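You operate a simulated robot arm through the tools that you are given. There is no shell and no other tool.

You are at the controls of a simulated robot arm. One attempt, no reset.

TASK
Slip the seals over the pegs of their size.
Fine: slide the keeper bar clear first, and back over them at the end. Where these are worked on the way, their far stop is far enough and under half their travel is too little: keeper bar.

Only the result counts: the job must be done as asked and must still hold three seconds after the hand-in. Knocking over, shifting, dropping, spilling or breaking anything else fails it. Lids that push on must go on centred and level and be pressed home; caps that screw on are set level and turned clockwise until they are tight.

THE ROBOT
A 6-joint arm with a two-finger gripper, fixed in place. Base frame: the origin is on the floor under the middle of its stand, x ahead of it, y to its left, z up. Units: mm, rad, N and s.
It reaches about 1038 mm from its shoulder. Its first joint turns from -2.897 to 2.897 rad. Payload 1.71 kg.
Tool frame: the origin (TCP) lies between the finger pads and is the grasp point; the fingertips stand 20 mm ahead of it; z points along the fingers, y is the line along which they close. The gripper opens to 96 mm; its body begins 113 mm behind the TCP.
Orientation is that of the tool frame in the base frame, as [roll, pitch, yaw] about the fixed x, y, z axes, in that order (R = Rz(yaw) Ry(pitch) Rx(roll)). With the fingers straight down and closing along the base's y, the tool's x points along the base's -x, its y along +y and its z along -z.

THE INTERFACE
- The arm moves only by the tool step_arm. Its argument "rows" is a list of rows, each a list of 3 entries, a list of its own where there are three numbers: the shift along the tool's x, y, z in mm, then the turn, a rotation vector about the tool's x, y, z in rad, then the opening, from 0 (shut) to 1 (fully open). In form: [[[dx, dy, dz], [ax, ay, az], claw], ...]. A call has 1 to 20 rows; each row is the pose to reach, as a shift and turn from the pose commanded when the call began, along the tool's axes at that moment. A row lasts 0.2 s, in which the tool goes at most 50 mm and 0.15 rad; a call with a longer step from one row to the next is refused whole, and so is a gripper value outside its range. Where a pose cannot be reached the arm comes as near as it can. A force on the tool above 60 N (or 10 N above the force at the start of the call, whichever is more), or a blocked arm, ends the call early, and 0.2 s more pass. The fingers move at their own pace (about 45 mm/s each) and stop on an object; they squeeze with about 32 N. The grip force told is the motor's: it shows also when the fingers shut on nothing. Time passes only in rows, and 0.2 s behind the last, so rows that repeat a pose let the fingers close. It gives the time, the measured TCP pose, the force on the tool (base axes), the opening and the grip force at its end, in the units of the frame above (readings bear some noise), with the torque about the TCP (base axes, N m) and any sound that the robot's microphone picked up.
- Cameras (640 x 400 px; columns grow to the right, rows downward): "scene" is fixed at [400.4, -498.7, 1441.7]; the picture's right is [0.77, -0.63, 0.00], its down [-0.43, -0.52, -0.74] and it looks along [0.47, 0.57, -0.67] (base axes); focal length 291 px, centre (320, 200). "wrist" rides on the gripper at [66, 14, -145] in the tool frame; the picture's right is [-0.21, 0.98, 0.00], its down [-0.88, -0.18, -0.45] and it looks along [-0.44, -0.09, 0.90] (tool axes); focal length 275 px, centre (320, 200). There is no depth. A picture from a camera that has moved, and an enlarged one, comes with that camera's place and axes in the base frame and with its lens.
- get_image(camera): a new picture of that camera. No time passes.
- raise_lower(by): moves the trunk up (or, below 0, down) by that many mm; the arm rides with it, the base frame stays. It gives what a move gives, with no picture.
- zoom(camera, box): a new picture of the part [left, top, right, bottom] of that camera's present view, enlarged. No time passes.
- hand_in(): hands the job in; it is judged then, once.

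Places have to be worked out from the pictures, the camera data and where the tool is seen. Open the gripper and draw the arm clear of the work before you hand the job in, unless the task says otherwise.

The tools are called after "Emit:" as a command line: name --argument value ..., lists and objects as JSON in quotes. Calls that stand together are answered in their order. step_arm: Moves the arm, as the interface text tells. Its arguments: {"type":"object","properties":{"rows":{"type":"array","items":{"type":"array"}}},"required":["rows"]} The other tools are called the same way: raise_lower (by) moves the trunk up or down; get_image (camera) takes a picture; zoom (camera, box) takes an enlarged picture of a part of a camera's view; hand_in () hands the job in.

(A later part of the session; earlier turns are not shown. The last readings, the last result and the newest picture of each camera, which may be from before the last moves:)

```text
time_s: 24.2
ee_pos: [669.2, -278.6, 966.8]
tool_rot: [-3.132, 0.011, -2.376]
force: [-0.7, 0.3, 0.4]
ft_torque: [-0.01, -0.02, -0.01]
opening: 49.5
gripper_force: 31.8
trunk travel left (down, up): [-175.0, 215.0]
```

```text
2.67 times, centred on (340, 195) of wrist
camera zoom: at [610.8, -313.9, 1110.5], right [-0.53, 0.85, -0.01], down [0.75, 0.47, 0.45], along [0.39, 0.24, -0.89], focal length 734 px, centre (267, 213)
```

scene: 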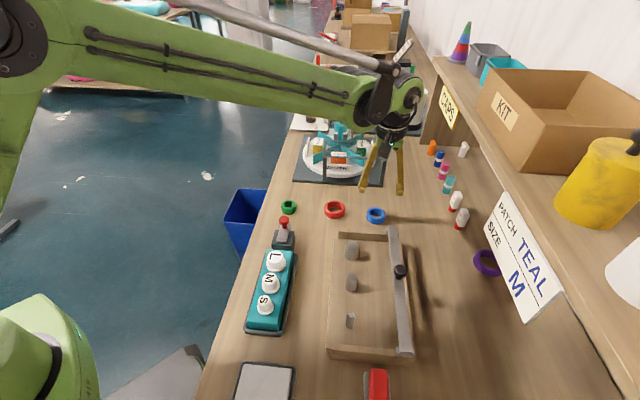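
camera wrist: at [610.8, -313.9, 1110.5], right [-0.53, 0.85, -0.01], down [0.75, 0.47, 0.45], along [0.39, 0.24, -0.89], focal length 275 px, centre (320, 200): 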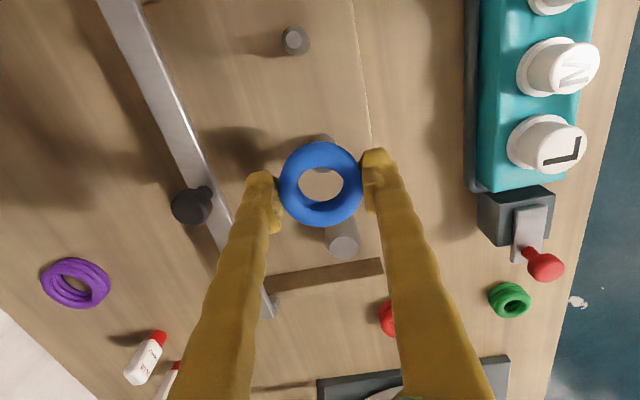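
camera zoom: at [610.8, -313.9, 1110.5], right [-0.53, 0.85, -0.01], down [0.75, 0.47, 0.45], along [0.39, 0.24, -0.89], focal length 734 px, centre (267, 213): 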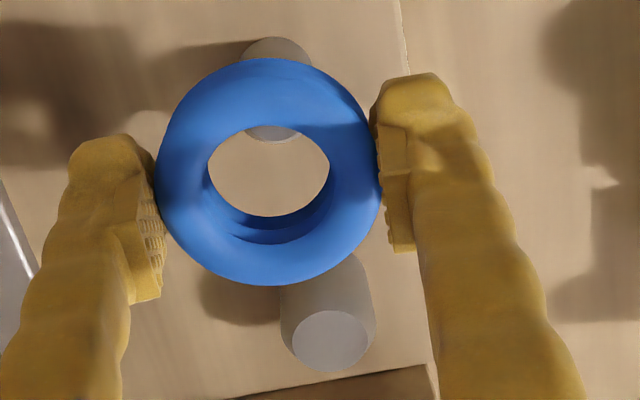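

M peg lies about (−3.4, +1.5) mm in tool x,y from the tool axis. I correct and descend to just above the peg top, then re-check.

Emit:
step_arm --rows '[[[-2.5, 1.5, 0], [0, 0, 0], 0.3], [[-2.5, 1.5, 15], [0, 0, 0], 0.3], [[-2.5, 1.5, 30], [0, 0, 0], 0.3], [[-2.5, 1.5, 30], [0, 0, 0], 0.3], [[-2.5, 1.5, 30], [0, 0, 0], 0.3]]'

Emit:
get_image --camera "wrist"

Emit:
zoom --camera "wrist" --box '[250, 0, 410, 100]'

Emit:
zoom --camera "wrist" --box '[260, 120, 420, 270]'

Emit:
zoom --camera "scene" --box '[300, 220, 420, 320]'

```text
time_s: 25.4
ee_pos: [671.5, -275.7, 935.4]
tool_rot: [-3.132, 0.01, -2.377]
force: [-0.2, 0.2, 0.1]
ft_torque: [0.0, -0.05, -0.02]
opening: 49.1
gripper_force: 31.9
trunk travel left (down, up): [-175.0, 215.0]
```

```text
taken
camera wrist: at [612.1, -310.6, 1080.3], right [-0.53, 0.85, -0.01], down [0.75, 0.47, 0.45], along [0.39, 0.24, -0.89], focal length 275 px, centre (320, 200)
```

wrist: 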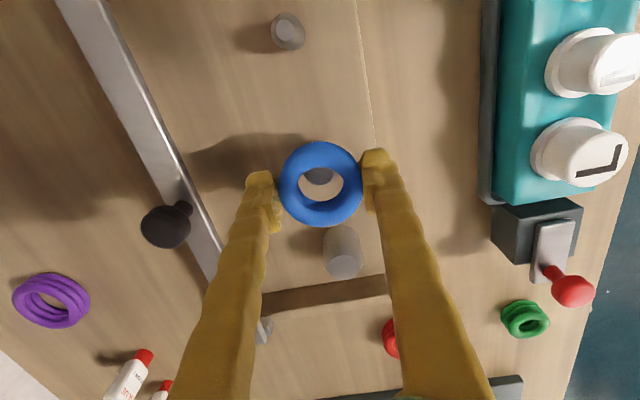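

```text
4.00 times, centred on (330, 50) of wrist
camera zoom: at [612.1, -310.6, 1080.3], right [-0.53, 0.85, -0.01], down [0.75, 0.47, 0.45], along [0.39, 0.24, -0.89], focal length 1101 px, centre (280, 800)
```

zoom: 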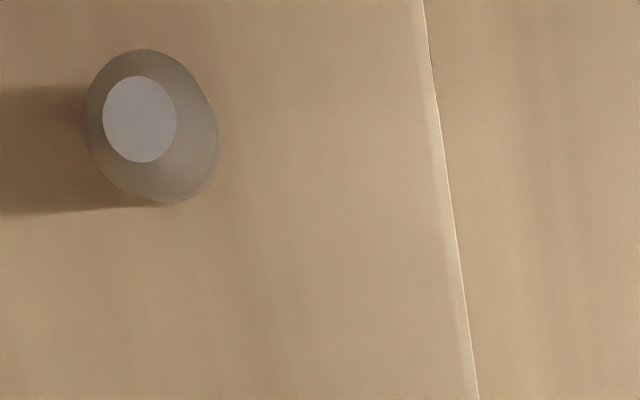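

```text
2.67 times, centred on (340, 195) of wrist
camera zoom: at [612.1, -310.6, 1080.3], right [-0.53, 0.85, -0.01], down [0.75, 0.47, 0.45], along [0.39, 0.24, -0.89], focal length 734 px, centre (267, 213)
```

zoom: 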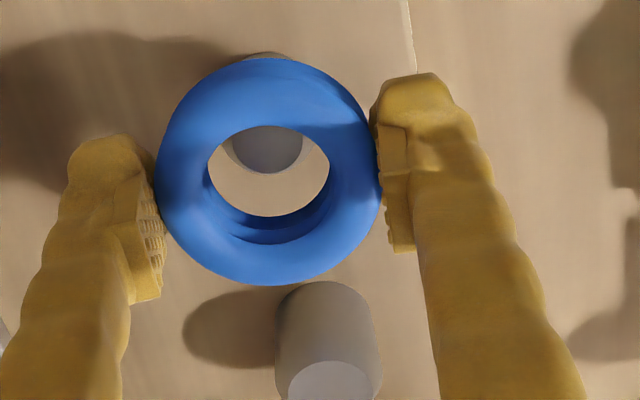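

```text
4.00 times, centred on (360, 270) of scene
camera zoom: at [400.4, -498.7, 1441.7], right [0.77, -0.63, 0.0], down [-0.43, -0.52, -0.74], along [0.47, 0.57, -0.67], focal length 1164 px, centre (160, -80)
```

zoom: 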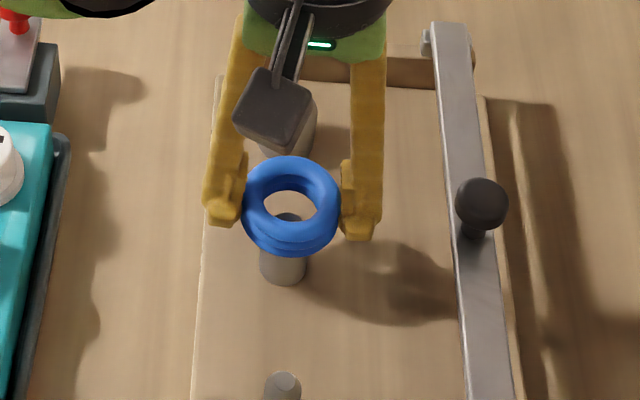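

The peg top is now visible through the ring hole, well centred (offset ≲1 mm). I lower the ring onto the peg gently in small steps.

Emit:
step_arm --rows '[[[-0.4, 0, 5], [0, 0, 0], 0.3], [[-0.4, 0, 10], [0, 0, 0], 0.3], [[-0.4, 0, 15], [0, 0, 0], 0.3], [[-0.4, 0, 20], [0, 0, 0], 0.3], [[-0.4, 0, 20], [0, 0, 0], 0.3]]'

Emit:
zoom --camera "scene" --box '[300, 220, 420, 320]'

Emit:
get_image --camera "wrist"

```text
time_s: 26.6
ee_pos: [671.9, -274.7, 917.9]
tool_rot: [-3.132, 0.007, -2.377]
force: [-13.6, -6.9, 7.9]
ft_torque: [-0.2, 0.35, 0.01]
opening: 49.2
gripper_force: 32.4
trunk travel left (down, up): [-175.0, 215.0]
```

```text
4.00 times, centred on (360, 270) of scene
camera zoom: at [400.4, -498.7, 1441.7], right [0.77, -0.63, 0.0], down [-0.43, -0.52, -0.74], along [0.47, 0.57, -0.67], focal length 1164 px, centre (160, -80)
```

zoom: 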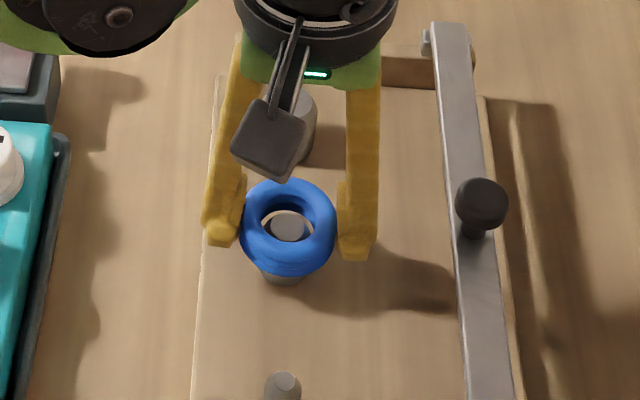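

```text
taken
camera wrist: at [612.5, -310.2, 1060.9], right [-0.53, 0.85, -0.01], down [0.75, 0.47, 0.45], along [0.39, 0.23, -0.89], focal length 275 px, centre (320, 200)
```

wrist: 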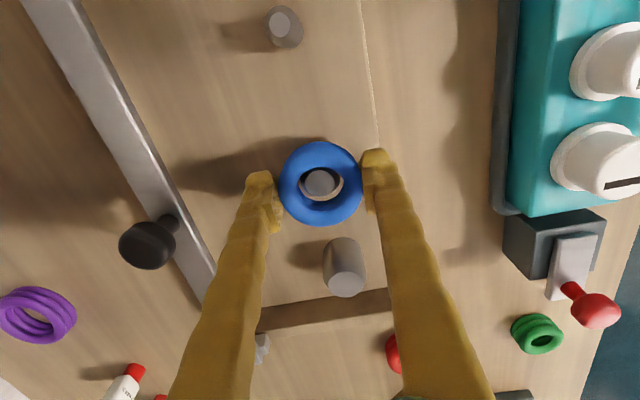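

The ring has engaged the peg top, with a side force of ~15 N toward tool +x. I shift ~1.3 mm that way and keep lowering.

Emit:
step_arm --rows '[[[1.3, 0.4, 0], [0, 0, 0], 0.3], [[1.3, 0.4, 3], [0, 0, 0], 0.3], [[1.3, 0.4, 6], [0, 0, 0], 0.3], [[1.3, 0.4, 6], [0, 0, 0], 0.3]]'

Emit:
zoom --camera "wrist" --box '[260, 120, 420, 270]'

```text
time_s: 27.6
ee_pos: [671.9, -274.6, 909.9]
tool_rot: [-3.131, 0.01, -2.376]
force: [0.1, -4.1, 2.9]
ft_torque: [-0.06, 0.05, 0.01]
opening: 49.3
gripper_force: 32.4
trunk travel left (down, up): [-175.0, 215.0]
```

```text
2.67 times, centred on (340, 195) of wrist
camera zoom: at [612.3, -310.2, 1054.3], right [-0.53, 0.85, -0.01], down [0.75, 0.47, 0.46], along [0.39, 0.24, -0.89], focal length 734 px, centre (267, 213)
```

zoom: 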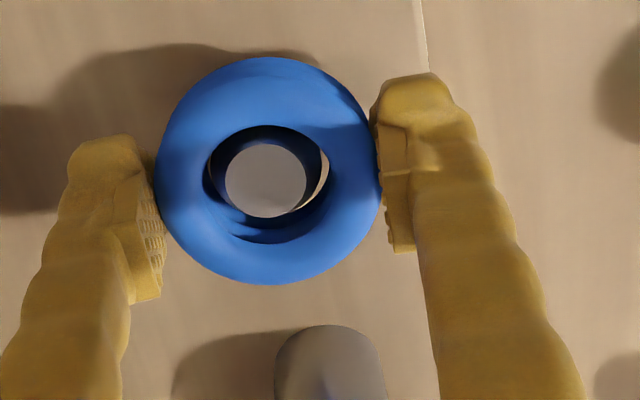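

The peg is inside the ring and the side forces dropped. I keep lowering toward the board (final TCP ≈ 888).

Emit:
step_arm --rows '[[[0.2, -0.3, 5], [0, 0, 0], 0.3], [[0.2, -0.3, 10], [0, 0, 0], 0.3], [[0.2, -0.3, 15], [0, 0, 0], 0.3], [[0.2, -0.3, 19], [0, 0, 0], 0.3], [[0.2, -0.3, 19], [0, 0, 0], 0.3]]'

Emit:
zoom --camera "scene" --box '[300, 220, 420, 320]'

```text
time_s: 28.8
ee_pos: [672.7, -275.7, 892.9]
tool_rot: [-3.129, 0.012, -2.378]
force: [3.8, -7.1, 25.4]
ft_torque: [0.15, -0.22, -0.05]
opening: 49.4
gripper_force: 32.0
trunk travel left (down, up): [-175.0, 215.0]
```

```text
4.00 times, centred on (360, 270) of scene
camera zoom: at [400.4, -498.7, 1441.7], right [0.77, -0.63, 0.0], down [-0.43, -0.52, -0.74], along [0.47, 0.57, -0.67], focal length 1164 px, centre (160, -80)
```

zoom: 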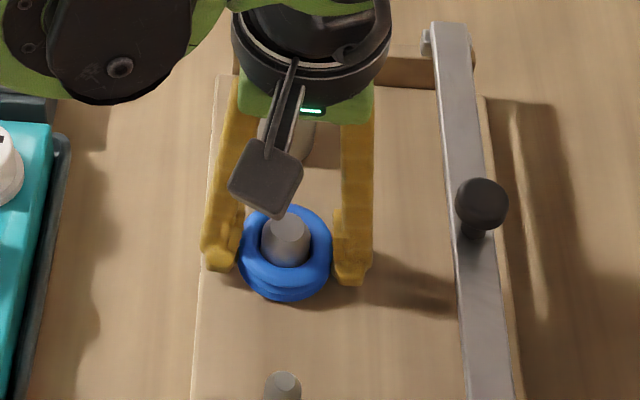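

25 N upward indicates the ring has landed on the board. I ease off, open, and look before rising.

Emit:
step_arm --rows '[[[0, 0, -1], [0, 0, 0], 0.3], [[0, 0, -1], [0, 0, 0], 0.6], [[0, 0, -1], [0, 0, 0], 0.7], [[0, 0, -1], [0, 0, 0], 0.7]]'

Emit:
get_image --camera "wrist"

Emit:
zoom --camera "scene" --box '[300, 220, 420, 320]'

```text
time_s: 29.8
ee_pos: [672.1, -274.5, 893.6]
tool_rot: [-3.133, 0.011, -2.379]
force: [-0.1, 1.1, -0.2]
ft_torque: [0.02, 0.06, -0.03]
opening: 67.1
gripper_force: 0.1
trunk travel left (down, up): [-175.0, 215.0]
```

```text
taken
camera wrist: at [612.4, -310.6, 1036.8], right [-0.53, 0.85, -0.01], down [0.75, 0.47, 0.45], along [0.39, 0.24, -0.89], focal length 275 px, centre (320, 200)
```

wrist: 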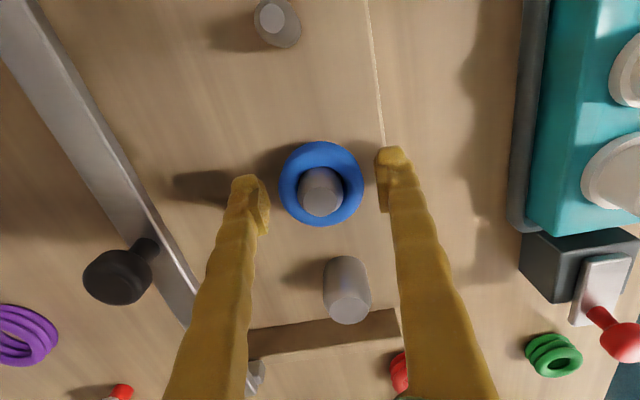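

```text
4.00 times, centred on (360, 270) of scene
camera zoom: at [400.4, -498.7, 1441.7], right [0.77, -0.63, 0.0], down [-0.43, -0.52, -0.74], along [0.47, 0.57, -0.67], focal length 1164 px, centre (160, -80)
```

zoom: 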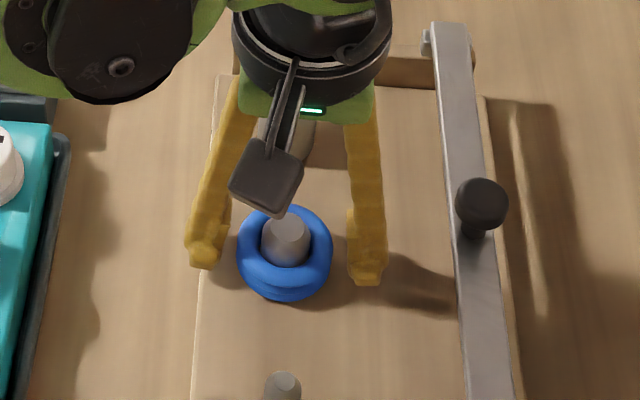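

Blue seems seated on M. I zoom to confirm it lies flat on the board.

Emit:
zoom --camera "wrist" --box '[260, 120, 400, 240]'

Emit:
zoom --camera "scene" --box '[335, 260, 375, 305]'

```text
3.33 times, centred on (330, 180) of wrist
camera zoom: at [612.4, -310.6, 1036.8], right [-0.53, 0.85, -0.01], down [0.75, 0.47, 0.45], along [0.39, 0.24, -0.89], focal length 918 px, centre (287, 267)
```

zoom: 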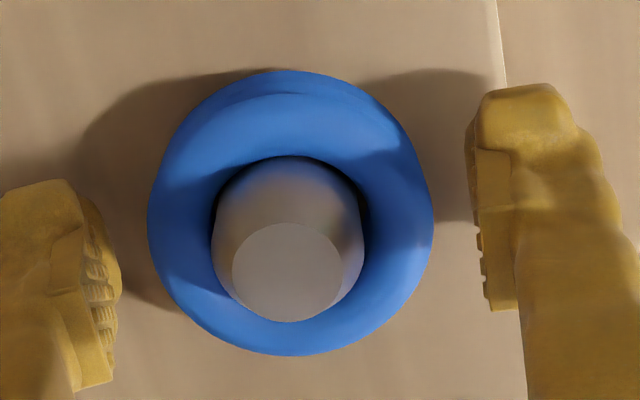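

```text
8.89 times, centred on (355, 282) of scene
camera zoom: at [400.4, -498.7, 1441.7], right [0.77, -0.63, 0.0], down [-0.43, -0.52, -0.74], along [0.47, 0.57, -0.67], focal length 2586 px, centre (9, -533)
```

zoom: 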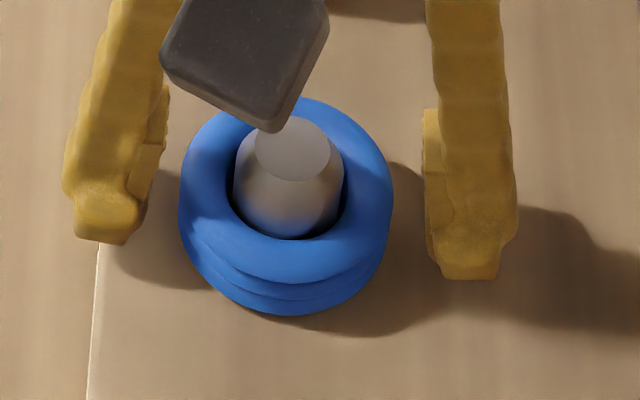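

Blue is flat on the board around M. I rise and go over the red ring at about (808, −66).

Emit:
step_arm --rows '[[[0, 0, -20], [0, 0, 0], 0.7], [[0, 0, -60], [0, 0, 0], 0.8], [[0, 0, -95], [0, 0, 0], 0.9], [[-41, 10, -95], [0, 0, 0], 0.9], [[-82, 20, -95], [0, 0, 0], 0.9], [[-123, 30, -95], [0, 0, 0], 0.9], [[-164, 40, -95], [0, 0, 0], 0.9], [[-205, 49, -95], [0, 0, 0], 0.9], [[-242, 57, -95], [0, 0, 0], 0.9], [[-242, 57, -55], [0, 0, 0], 0.9], [[-242, 57, -30], [0, 0, 0], 0.9], [[-242, 57, -30], [0, 0, 0], 0.9]]'

Emit:
get_image --camera "wrist"

Emit:
zoom --camera "wrist" --box '[240, 90, 400, 190]'

```text
time_s: 32.4
ee_pos: [805.0, -67.7, 925.5]
tool_rot: [-3.132, 0.008, -2.377]
force: [0.6, -0.8, -0.3]
ft_torque: [-0.01, 0.01, -0.04]
opening: 86.3
gripper_force: 0.1
trunk travel left (down, up): [-175.0, 215.0]
```

```text
taken
camera wrist: at [745.1, -102.3, 1068.0], right [-0.53, 0.85, -0.01], down [0.75, 0.47, 0.45], along [0.39, 0.24, -0.89], focal length 275 px, centre (320, 200)
```

wrist: 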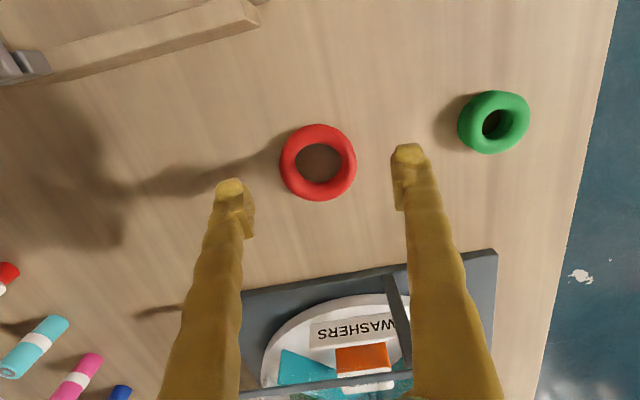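

```text
4.00 times, centred on (320, 140) of wrist
camera zoom: at [745.1, -102.3, 1068.0], right [-0.53, 0.85, -0.01], down [0.75, 0.47, 0.45], along [0.39, 0.24, -0.89], focal length 1101 px, centre (320, 440)
```

zoom: 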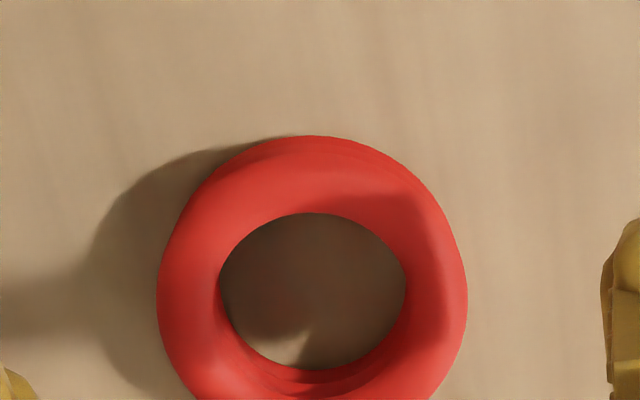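

Red ring is ≈(−3, −2.6) mm from the tool axis. I correct, go down to z≈900 and re-check.

Emit:
step_arm --rows '[[[-3, -2.5, 12], [0, 0, 0], 0.9], [[-3, -2.5, 25], [0, 0, 0], 0.9], [[-3, -2.5, 25], [0, 0, 0], 0.9], [[-3, -2.5, 25], [0, 0, 0], 0.9]]'

Emit:
get_image --camera "wrist"

Emit:
zoom --camera "wrist" --box '[240, 120, 400, 220]'

```text
time_s: 33.4
ee_pos: [809.3, -66.9, 899.6]
tool_rot: [-3.133, 0.011, -2.376]
force: [-0.7, 0.0, 0.2]
ft_torque: [-0.01, 0.01, -0.01]
opening: 86.6
gripper_force: 0.1
trunk travel left (down, up): [-175.0, 215.0]
```

```text
taken
camera wrist: at [750.4, -102.1, 1043.6], right [-0.53, 0.85, -0.01], down [0.75, 0.47, 0.45], along [0.39, 0.24, -0.89], focal length 275 px, centre (320, 200)
```

wrist: 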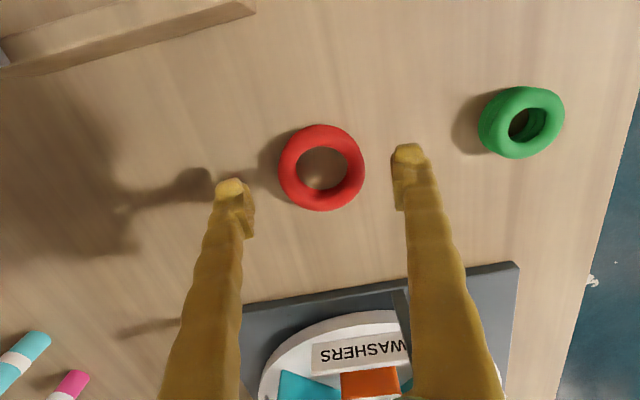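

```text
4.00 times, centred on (320, 170) of wrist
camera zoom: at [750.4, -102.1, 1043.6], right [-0.53, 0.85, -0.01], down [0.75, 0.47, 0.45], along [0.39, 0.24, -0.89], focal length 1101 px, centre (320, 320)
```

zoom: 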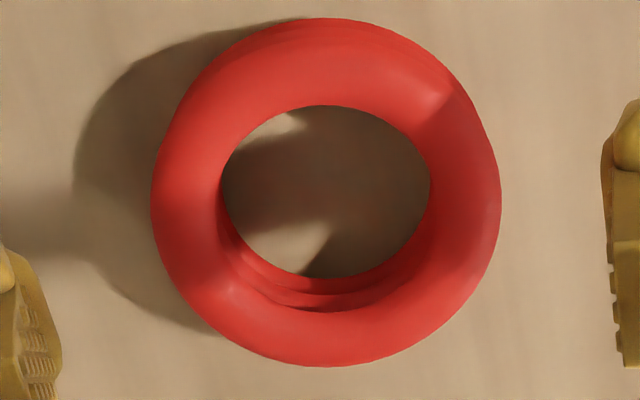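

Centred within 1 mm. I lower to z≈875 and close on the red ring.

Emit:
step_arm --rows '[[[0.3, 0.9, 12], [0, 0, 0], 0.9], [[0.3, 0.9, 24], [0, 0, 0], 0.9], [[0.3, 0.9, 24], [0, 0, 0], 0.9], [[0.3, 0.9, 24], [0, 0, 0], 0.6], [[0.3, 0.9, 24], [0, 0, 0], 0.4], [[0.3, 0.9, 24], [0, 0, 0], 0.35], [[0.3, 0.9, 24], [0, 0, 0], 0.35], [[0.3, 0.9, 24], [0, 0, 0], 0.35]]'

Emit:
zoom --camera "wrist" --box '[240, 120, 400, 240]'

```text
time_s: 35.2
ee_pos: [809.3, -66.9, 875.2]
tool_rot: [-3.132, 0.01, -2.377]
force: [0.2, -0.3, 1.9]
ft_torque: [0.0, -0.02, -0.01]
opening: 57.4
gripper_force: 31.9
trunk travel left (down, up): [-175.0, 215.0]
```

```text
3.33 times, centred on (320, 180) of wrist
camera zoom: at [749.8, -102.2, 1019.0], right [-0.53, 0.85, -0.01], down [0.75, 0.47, 0.45], along [0.39, 0.24, -0.89], focal length 918 px, centre (320, 267)
```

zoom: 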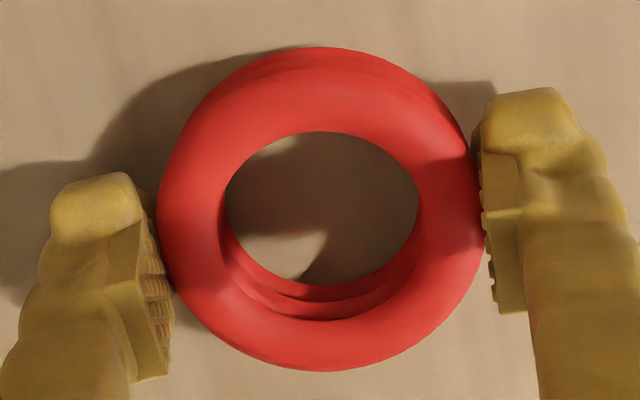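

Red is held (57.4 mm). I lift and carry it above the L peg.

Emit:
step_arm --rows '[[[0, 0, -15], [0, 0, 0], 0.35], [[0, 0, -50], [0, 0, 0], 0.35], [[0, 0, -95], [0, 0, 0], 0.35], [[31, -11, -95], [0, 0, 0], 0.35], [[62, -22, -95], [0, 0, 0], 0.35], [[93, -33, -95], [0, 0, 0], 0.35], [[124, -44, -95], [0, 0, 0], 0.35], [[154, -54, -95], [0, 0, 0], 0.35], [[154, -54, -85], [0, 0, 0], 0.35], [[154, -54, -85], [0, 0, 0], 0.35]]'

Emit:
get_image --camera "wrist"

Emit:
zoom --camera "wrist" --box '[240, 120, 400, 220]'

Emit:
zoom --camera "wrist" --box '[240, 0, 400, 100]'

Emit:
zoom --camera "scene" --box '[300, 190, 420, 310]'

```text
time_s: 37.4
ee_pos: [735.5, -212.2, 959.4]
tool_rot: [-3.133, 0.009, -2.376]
force: [0.7, 0.1, -0.1]
ft_torque: [-0.01, -0.01, -0.01]
opening: 57.7
gripper_force: 32.2
trunk travel left (down, up): [-175.0, 215.0]
```

```text
taken
camera wrist: at [675.7, -246.6, 1103.2], right [-0.53, 0.85, -0.01], down [0.75, 0.47, 0.45], along [0.39, 0.24, -0.89], focal length 275 px, centre (320, 200)
```

wrist: 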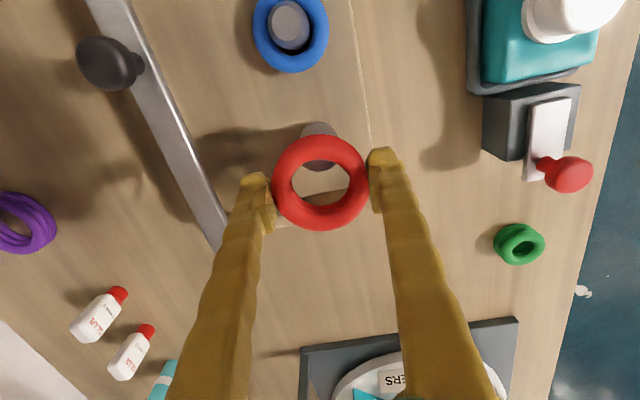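

```text
4.00 times, centred on (320, 170) of wrist
camera zoom: at [675.7, -246.6, 1103.2], right [-0.53, 0.85, -0.01], down [0.75, 0.47, 0.45], along [0.39, 0.24, -0.89], focal length 1101 px, centre (320, 320)
```

zoom: 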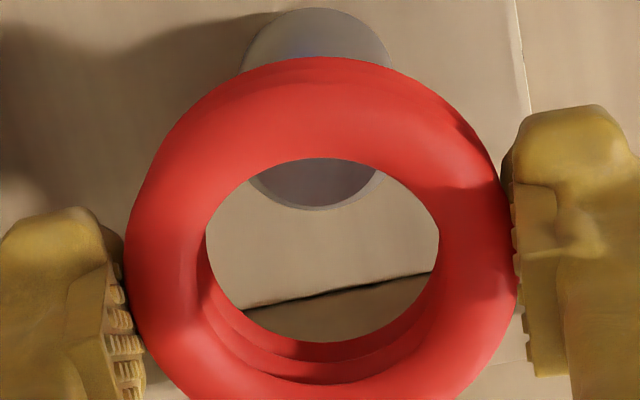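

```text
4.00 times, centred on (320, 50) of wrist
camera zoom: at [675.7, -246.6, 1103.2], right [-0.53, 0.85, -0.01], down [0.75, 0.47, 0.45], along [0.39, 0.24, -0.89], focal length 1101 px, centre (320, 800)
```

zoom: 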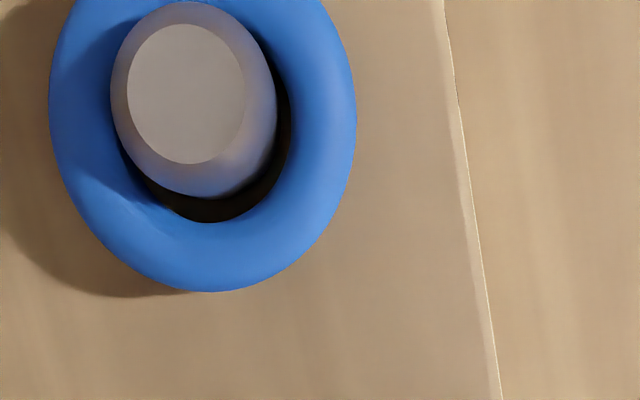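

```text
3.33 times, centred on (360, 250) of scene
camera zoom: at [400.4, -498.7, 1441.7], right [0.77, -0.63, 0.0], down [-0.43, -0.52, -0.74], along [0.47, 0.57, -0.67], focal length 970 px, centre (187, 33)
```

zoom: 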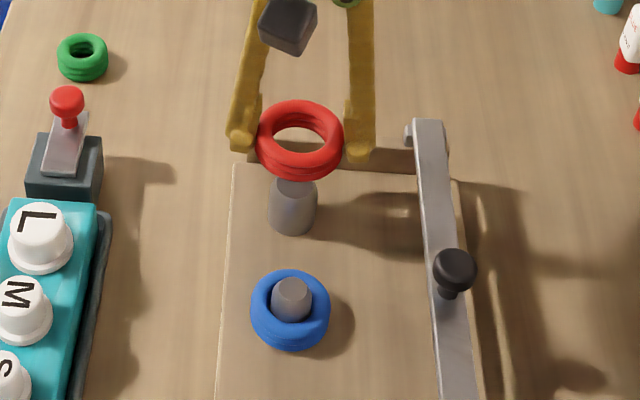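

L peg lies about +6 mm along tool x from the ring centre. I correct, come down to just above the peg and re-check.

Emit:
step_arm --rows '[[[3, 0, 0], [0, 0, 0], 0.35], [[6, 0, 6], [0, 0, 0], 0.35], [[6, 0, 14], [0, 0, 0], 0.35], [[6, 0, 22], [0, 0, 0], 0.35], [[6, 0, 22], [0, 0, 0], 0.35]]'

Emit:
zoom --camera "wrist" --box '[240, 120, 400, 240]'

Emit:
zoom --camera "scene" --box '[310, 210, 400, 280]'

```text
time_s: 38.6
ee_pos: [732.1, -216.1, 937.2]
tool_rot: [-3.134, 0.01, -2.378]
force: [1.6, -0.5, -0.8]
ft_torque: [0.0, 0.01, 0.01]
opening: 57.6
gripper_force: 32.3
trunk travel left (down, up): [-175.0, 215.0]
```

```text
3.33 times, centred on (320, 180) of wrist
camera zoom: at [671.5, -251.0, 1081.6], right [-0.53, 0.85, -0.01], down [0.75, 0.47, 0.45], along [0.39, 0.24, -0.89], focal length 918 px, centre (320, 267)
```

zoom: 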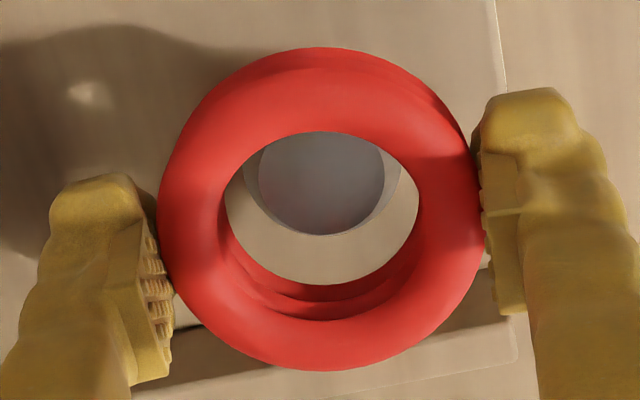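

```text
5.71 times, centred on (355, 245) of scene
camera zoom: at [400.4, -498.7, 1441.7], right [0.77, -0.63, 0.0], down [-0.43, -0.52, -0.74], along [0.47, 0.57, -0.67], focal length 1662 px, centre (120, -57)
```

zoom: 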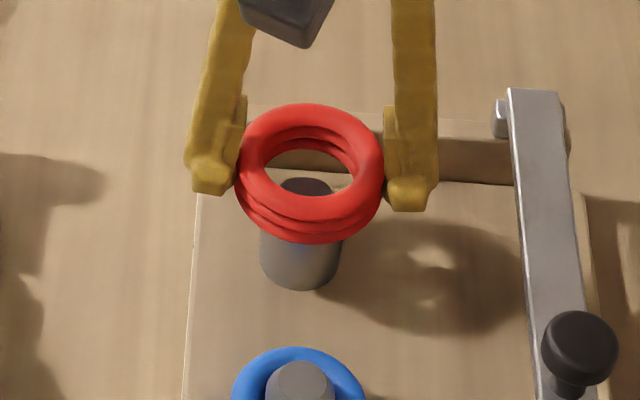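

The L peg top is now centred in the red ring. I lower gently.

Emit:
step_arm --rows '[[[0.2, 0.2, 5], [0, 0, 0], 0.35], [[0.2, 0.2, 10], [0, 0, 0], 0.35], [[0.2, 0.2, 15], [0, 0, 0], 0.35], [[0.2, 0.2, 20], [0, 0, 0], 0.35], [[0.2, 0.2, 20], [0, 0, 0], 0.35]]'

Emit:
zoom --camera "wrist" --box '[240, 120, 400, 240]'

```text
time_s: 39.8
ee_pos: [730.5, -215.5, 918.0]
tool_rot: [-3.132, 0.011, -2.377]
force: [0.4, 0.3, 0.7]
ft_torque: [0.01, 0.0, -0.01]
opening: 57.3
gripper_force: 32.1
trunk travel left (down, up): [-175.0, 215.0]
```

```text
3.33 times, centred on (320, 180) of wrist
camera zoom: at [671.5, -250.9, 1061.6], right [-0.53, 0.85, -0.01], down [0.75, 0.47, 0.45], along [0.39, 0.24, -0.89], focal length 918 px, centre (320, 267)
```

zoom: 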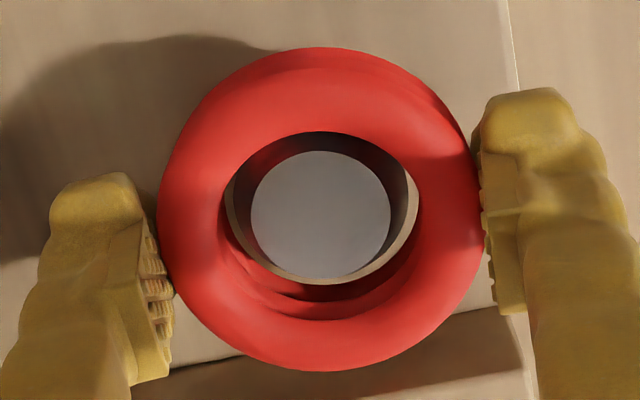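

The peg is inside the red ring with no side force. I lower to the board.

Emit:
step_arm --rows '[[[0, 0, 6], [0, 0, 0], 0.35], [[0, 0, 12], [0, 0, 0], 0.35], [[0, 0, 18], [0, 0, 0], 0.35], [[0, 0, 22], [0, 0, 0], 0.35], [[0, 0, 25], [0, 0, 0], 0.35], [[0, 0, 25], [0, 0, 0], 0.35]]'

Emit:
zoom --camera "scene" --box '[310, 210, 400, 280]'

```text
time_s: 41.2
ee_pos: [730.7, -216.8, 892.5]
tool_rot: [-3.131, 0.012, -2.377]
force: [2.7, -0.7, 8.5]
ft_torque: [0.06, -0.02, -0.08]
opening: 57.3
gripper_force: 31.6
trunk travel left (down, up): [-175.0, 215.0]
```

```text
5.71 times, centred on (355, 245) of scene
camera zoom: at [400.4, -498.7, 1441.7], right [0.77, -0.63, 0.0], down [-0.43, -0.52, -0.74], along [0.47, 0.57, -0.67], focal length 1662 px, centre (120, -57)
```

zoom: 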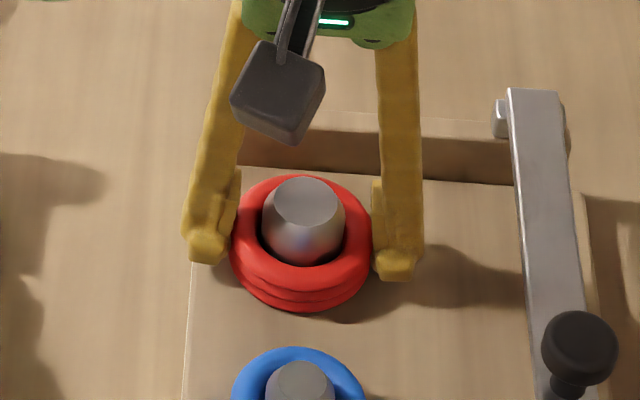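

Red landed on the board (8.5 N up). I release, rise, and move over to the green ring at ≈(713, 30).

Emit:
step_arm --rows '[[[0, 0, -1], [0, 0, 0], 0.35], [[0, 0, -1], [0, 0, 0], 0.7], [[0, 0, -1], [0, 0, 0], 0.75], [[0, 0, -1], [0, 0, 0], 0.75], [[0, 0, -30], [0, 0, 0], 0.75], [[0, 0, -70], [0, 0, 0], 0.75], [[0, 0, -97], [0, 0, 0], 0.75], [[-27, 32, -97], [0, 0, 0], 0.75], [[-54, 64, -97], [0, 0, 0], 0.75], [[-81, 96, -97], [0, 0, 0], 0.75], [[-108, 128, -97], [0, 0, 0], 0.75], [[-135, 160, -97], [0, 0, 0], 0.75], [[-157.6, 190, -97], [0, 0, 0], 0.75], [[-157.6, 190, -70], [0, 0, 0], 0.75], [[-157.6, 190, -35], [0, 0, 0], 0.75], [[-157.6, 190, -35], [0, 0, 0], 0.75]]'

Emit:
get_image --camera "wrist"

Emit:
zoom --camera "wrist" --box '[240, 110, 400, 210]'

Emit:
get_image --camera "scene"

```text
time_s: 44.6
ee_pos: [713.2, 30.0, 925.9]
tool_rot: [-3.134, 0.008, -2.378]
force: [0.2, 1.1, 0.1]
ft_torque: [-0.01, 0.03, -0.03]
opening: 72.2
gripper_force: 0.1
trunk travel left (down, up): [-175.0, 215.0]
```

```text
taken
camera wrist: at [653.1, -5.6, 1069.7], right [-0.53, 0.85, -0.01], down [0.75, 0.47, 0.45], along [0.39, 0.24, -0.89], focal length 275 px, centre (320, 200)
```

wrist: 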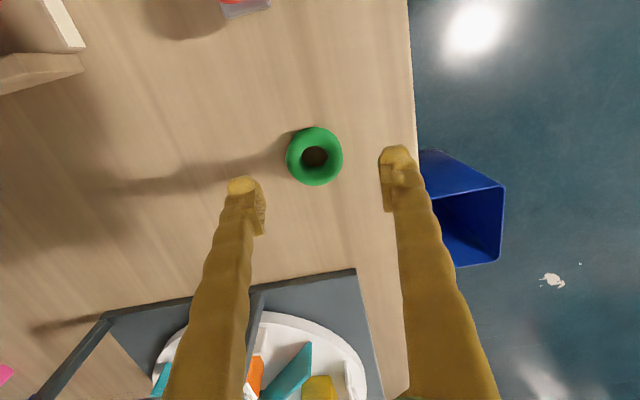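

```text
4.00 times, centred on (320, 160) of wrist
camera zoom: at [653.1, -5.6, 1069.7], right [-0.53, 0.85, -0.01], down [0.75, 0.47, 0.45], along [0.39, 0.24, -0.89], focal length 1101 px, centre (320, 360)
```

zoom: 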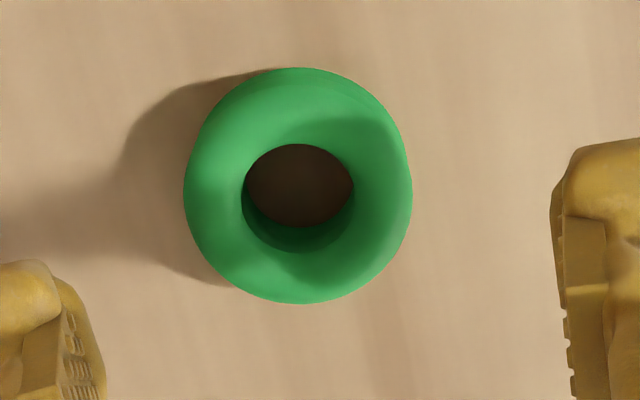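

```text
taken
```

scene: 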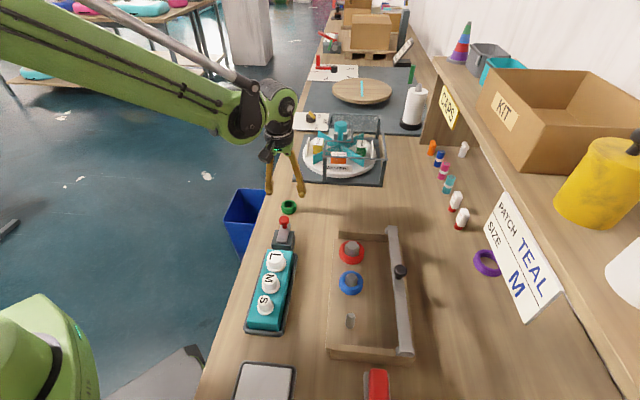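

Red and blue are on their pegs. Green is at about (+1.5, −4.4) from the tool axis; I correct, descend to z≈898 and check.

Emit:
step_arm --rows '[[[1.5, -4.4, 13], [0, 0, 0], 0.7], [[1.5, -4.4, 27], [0, 0, 0], 0.7], [[1.5, -4.4, 27], [0, 0, 0], 0.7], [[1.5, -4.4, 27], [0, 0, 0], 0.7]]'

Emit:
zoom --camera "wrist" --box '[240, 110, 400, 210]'

```text
time_s: 45.6
ee_pos: [715.8, 26.2, 899.8]
tool_rot: [-3.133, 0.01, -2.377]
force: [0.0, 0.4, -0.8]
ft_torque: [0.02, 0.02, -0.01]
opening: 67.3
gripper_force: 0.1
trunk travel left (down, up): [-175.0, 215.0]
```

```text
4.00 times, centred on (320, 160) of wrist
camera zoom: at [655.4, -9.5, 1044.2], right [-0.53, 0.85, -0.01], down [0.75, 0.47, 0.45], along [0.39, 0.24, -0.89], focal length 1101 px, centre (320, 360)
```

zoom: 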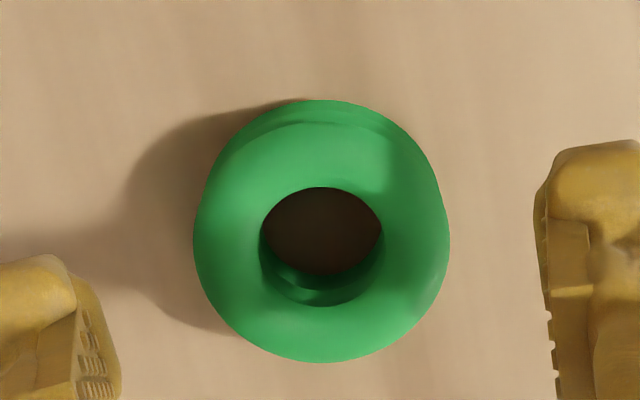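

Centred. I lower to z≈875 and close on the green ring.

Emit:
step_arm --rows '[[[0.7, 0.1, 12], [0, 0, 0], 0.7], [[0.7, 0.1, 24.5], [0, 0, 0], 0.7], [[0.7, 0.1, 24.5], [0, 0, 0], 0.7], [[0.7, 0.1, 24.5], [0, 0, 0], 0.4], [[0.7, 0.1, 24.5], [0, 0, 0], 0.2], [[0.7, 0.1, 24.5], [0, 0, 0], 0.2], [[0.7, 0.1, 24.5], [0, 0, 0], 0.2], [[0.7, 0.1, 24.5], [0, 0, 0], 0.2]]'

Emit:
zoom --camera "wrist" --box '[240, 120, 400, 240]'

```text
time_s: 47.4
ee_pos: [716.0, 24.9, 876.3]
tool_rot: [-3.134, 0.011, -2.378]
force: [-0.3, 0.3, -0.3]
ft_torque: [-0.01, -0.01, 0.03]
opening: 40.9
gripper_force: 32.0
trunk travel left (down, up): [-175.0, 215.0]
```

```text
3.33 times, centred on (320, 180) of wrist
camera zoom: at [656.0, -10.6, 1019.7], right [-0.53, 0.85, -0.01], down [0.75, 0.47, 0.45], along [0.39, 0.24, -0.89], focal length 918 px, centre (320, 267)
```

zoom: 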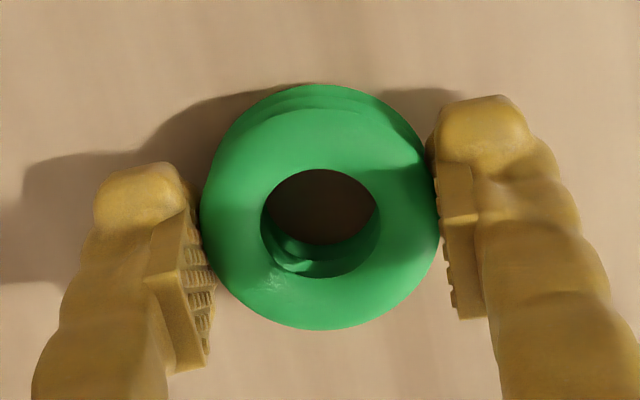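

Green is held (40.9 mm). I lift high (clearing the lever) and carry it to above the S peg.

Emit:
step_arm --rows '[[[0, 0, -15], [0, 0, 0], 0.2], [[0, 0, -50], [0, 0, 0], 0.2], [[0, 0, -90], [0, 0, 0], 0.2], [[0, 0, -122], [0, 0, 0], 0.2], [[36, -21, -122], [0, 0, 0], 0.2], [[72, -42, -122], [0, 0, 0], 0.2], [[108, -63, -122], [0, 0, 0], 0.2], [[144, -84, -122], [0, 0, 0], 0.2], [[180, -105, -122], [0, 0, 0], 0.2], [[216, -126, -122], [0, 0, 0], 0.2], [[252, -147, -122], [0, 0, 0], 0.2], [[288, -168, -122], [0, 0, 0], 0.2], [[324, -188, -122], [0, 0, 0], 0.2], [[324, -188, -95], [0, 0, 0], 0.2], [[324, -188, -85], [0, 0, 0], 0.2], [[324, -188, -85], [0, 0, 0], 0.2]]'

Emit:
get_image --camera "wrist"

Emit:
zoom --camera "wrist" --box '[240, 110, 400, 210]'

Emit:
get_image --camera "scene"

```text
time_s: 50.8
ee_pos: [611.2, -333.8, 959.9]
tool_rot: [-3.134, 0.009, -2.377]
force: [0.4, -0.3, 0.1]
ft_torque: [0.0, 0.03, -0.01]
opening: 41.1
gripper_force: 32.2
trunk travel left (down, up): [-175.0, 215.0]
```

```text
taken
camera wrist: at [551.5, -370.0, 1102.8], right [-0.53, 0.85, -0.01], down [0.75, 0.47, 0.45], along [0.39, 0.24, -0.89], focal length 275 px, centre (320, 200)
```

wrist: 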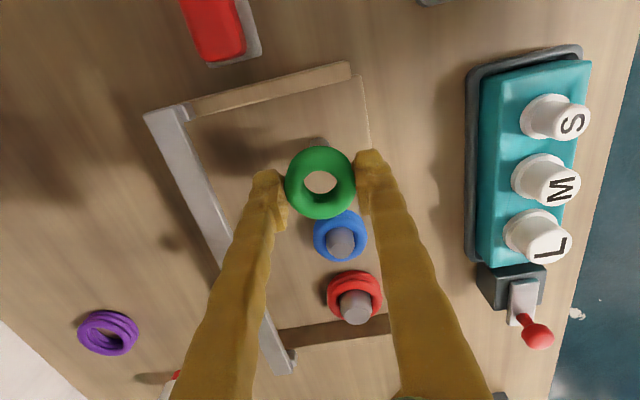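

```text
4.00 times, centred on (320, 160) of wrist
camera zoom: at [551.5, -370.0, 1102.8], right [-0.53, 0.85, -0.01], down [0.75, 0.47, 0.45], along [0.39, 0.24, -0.89], focal length 1101 px, centre (320, 360)
```

zoom: 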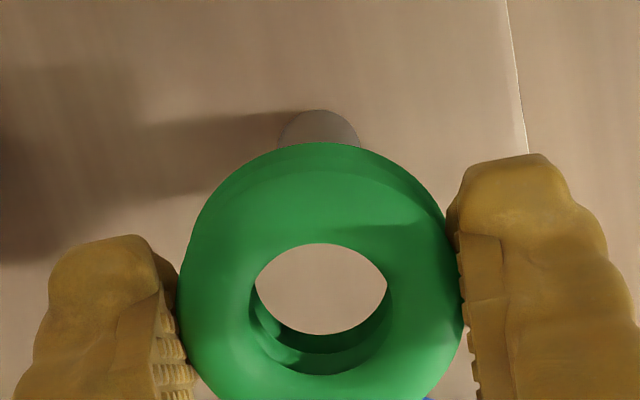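

```text
taken
```

scene: 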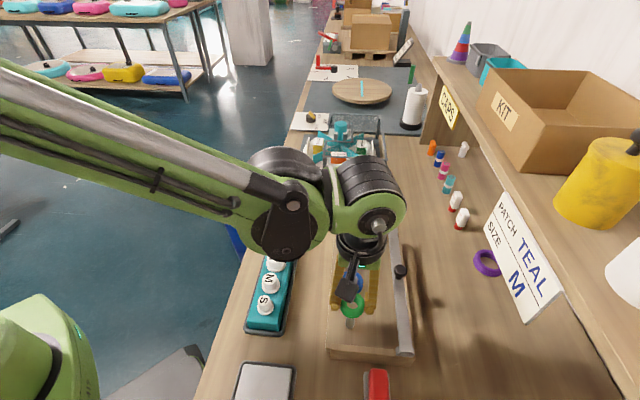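

I zoom on the M and L peg tops to compute where S lies relative to the green ring.

Emit:
zoom --camera "wrist" --box '[270, 200, 430, 340]'

Emit:
zoom --camera "scene" --box '[320, 260, 400, 340]'

```text
2.86 times, centred on (350, 270) of wrist
camera zoom: at [551.5, -370.0, 1102.8], right [-0.53, 0.85, -0.01], down [0.75, 0.47, 0.45], along [0.39, 0.24, -0.89], focal length 786 px, centre (234, 0)
```

zoom: 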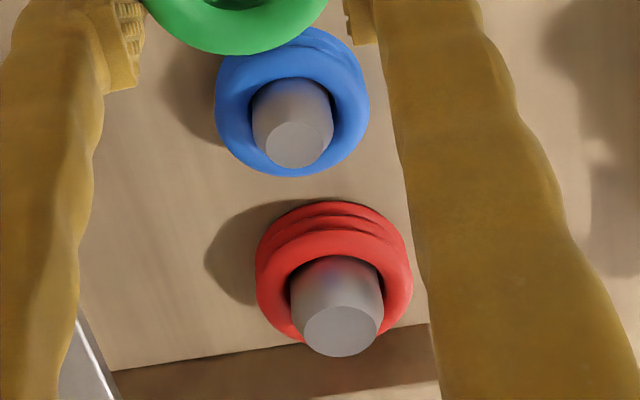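

```text
5.00 times, centred on (360, 300) of scene
camera zoom: at [400.4, -498.7, 1441.7], right [0.77, -0.63, 0.0], down [-0.43, -0.52, -0.74], along [0.47, 0.57, -0.67], focal length 1455 px, centre (120, -300)
```

zoom: 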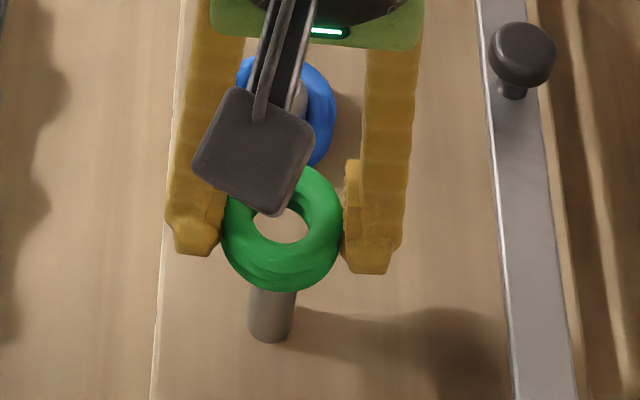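

S peg lies about (−1.2, +0.3) from the tool axis. I correct slightly, lower to just above the peg, and check through the hole.

Emit:
step_arm --rows '[[[-1, 0.4, 5], [0, 0, 0], 0.2], [[-1, 0.4, 12], [0, 0, 0], 0.2], [[-1, 0.4, 21], [0, 0, 0], 0.2], [[-1, 0.4, 21], [0, 0, 0], 0.2], [[-1, 0.4, 21], [0, 0, 0], 0.2]]'

Emit:
zoom --camera "wrist" --box '[240, 120, 400, 240]'

Emit:
zoom --camera "scene" --box '[320, 280, 380, 340]'

```text
time_s: 52.0
ee_pos: [611.8, -333.1, 938.2]
tool_rot: [-3.132, 0.01, -2.377]
force: [0.6, 0.3, -0.2]
ft_torque: [0.02, 0.0, 0.0]
opening: 40.8
gripper_force: 32.3
trunk travel left (down, up): [-175.0, 215.0]
```

```text
3.33 times, centred on (320, 180) of wrist
camera zoom: at [552.1, -368.5, 1082.4], right [-0.53, 0.85, -0.01], down [0.75, 0.47, 0.45], along [0.39, 0.24, -0.89], focal length 918 px, centre (320, 267)
```

zoom: 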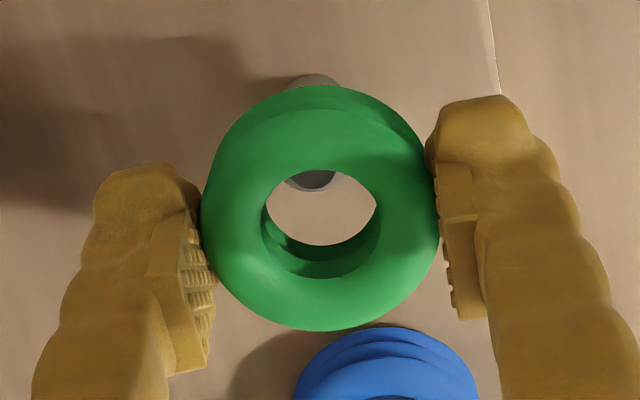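

```text
6.67 times, centred on (350, 310) of scene
camera zoom: at [400.4, -498.7, 1441.7], right [0.77, -0.63, 0.0], down [-0.43, -0.52, -0.74], along [0.47, 0.57, -0.67], focal length 1940 px, centre (120, -533)
```

zoom: 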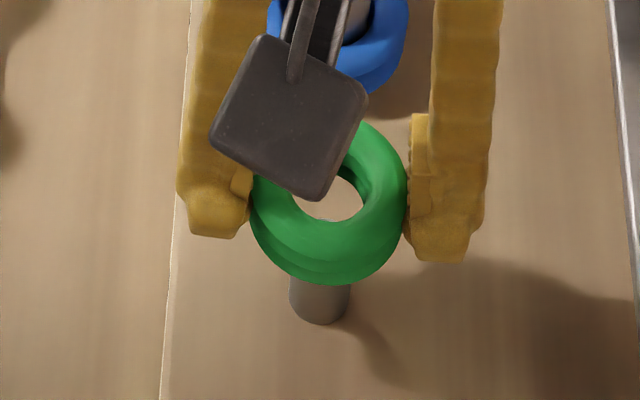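

Emit:
zoom --camera "wrist" --box '[295, 160, 345, 200]'

```text
10.00 times, centred on (320, 180) of wrist
camera zoom: at [552.1, -368.5, 1082.4], right [-0.53, 0.85, -0.01], down [0.75, 0.47, 0.45], along [0.39, 0.24, -0.89], focal length 2753 px, centre (320, 400)
```

zoom: 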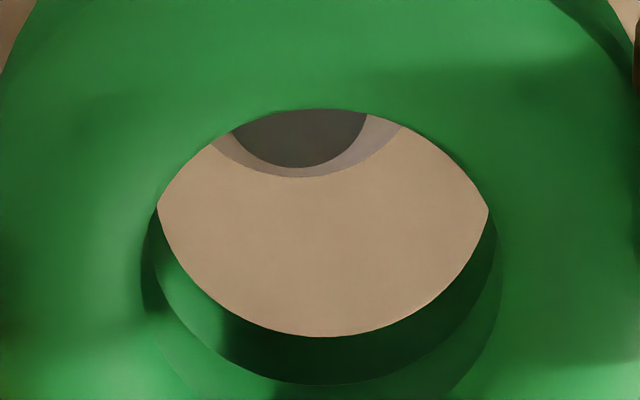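

Through the hole, the S peg centre is at ≈(+1.8, −1.5) from the tool axis. I correct by that and recheck at the same height.

Emit:
step_arm --rows '[[[1.0, -0.7, 0], [0, 0, 0], 0.2], [[1.9, -1.4, 0], [0, 0, 0], 0.2], [[1.9, -1.4, 2], [0, 0, 0], 0.2], [[1.9, -1.4, 2], [0, 0, 0], 0.2]]'

Emit:
zoom --camera "wrist" --box '[295, 160, 345, 200]'

```text
time_s: 53.0
ee_pos: [612.0, -335.3, 937.8]
tool_rot: [-3.134, 0.01, -2.377]
force: [-0.8, -0.3, 0.0]
ft_torque: [-0.01, 0.0, -0.01]
opening: 40.8
gripper_force: 32.4
trunk travel left (down, up): [-175.0, 215.0]
```

```text
10.00 times, centred on (320, 180) of wrist
camera zoom: at [551.6, -370.3, 1080.5], right [-0.53, 0.85, -0.01], down [0.75, 0.47, 0.45], along [0.39, 0.23, -0.89], focal length 2753 px, centre (320, 400)
```

zoom: 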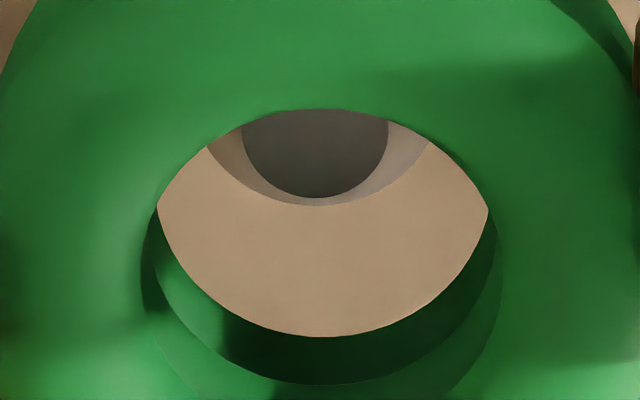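

Well aligned now (within ~0.4 mm). I lower gently onto the S peg.

Emit:
step_arm --rows '[[[0, -0.2, 5], [0, 0, 0], 0.2], [[0, -0.2, 10], [0, 0, 0], 0.2], [[0, -0.2, 15], [0, 0, 0], 0.2], [[0, -0.2, 20], [0, 0, 0], 0.2], [[0, -0.2, 20], [0, 0, 0], 0.2]]'

Emit:
zoom --camera "wrist" --box '[240, 120, 400, 240]'

Emit:
zoom --camera "scene" --box '[320, 280, 380, 340]'

```text
time_s: 54.2
ee_pos: [611.7, -336.1, 916.3]
tool_rot: [-3.132, 0.009, -2.378]
force: [1.0, -0.3, -0.7]
ft_torque: [0.0, 0.03, -0.01]
opening: 41.0
gripper_force: 31.8
trunk travel left (down, up): [-175.0, 215.0]
```

```text
3.33 times, centred on (320, 180) of wrist
camera zoom: at [551.7, -371.0, 1060.7], right [-0.53, 0.85, -0.01], down [0.75, 0.47, 0.45], along [0.39, 0.23, -0.89], focal length 918 px, centre (320, 267)
```

zoom: 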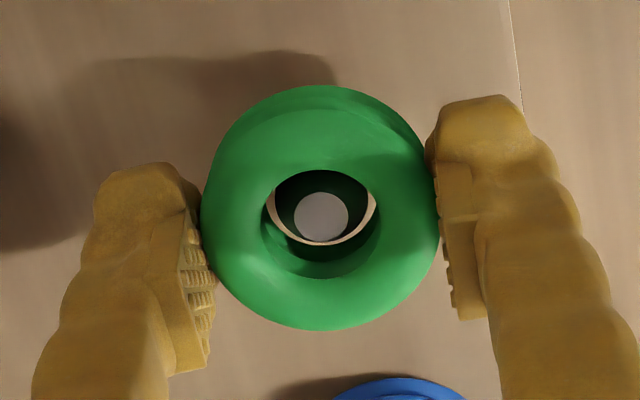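

```text
6.67 times, centred on (350, 310) of scene
camera zoom: at [400.4, -498.7, 1441.7], right [0.77, -0.63, 0.0], down [-0.43, -0.52, -0.74], along [0.47, 0.57, -0.67], focal length 1940 px, centre (120, -533)
```

zoom: 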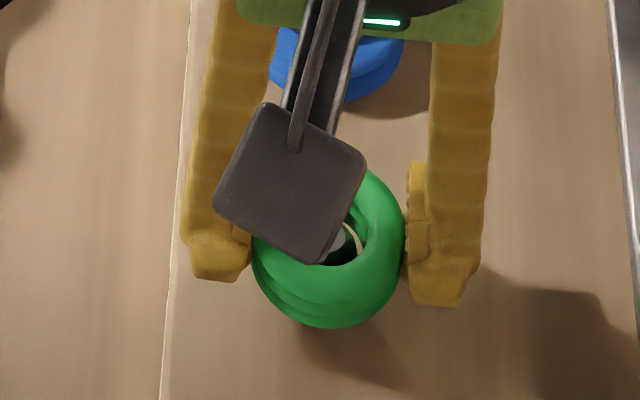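

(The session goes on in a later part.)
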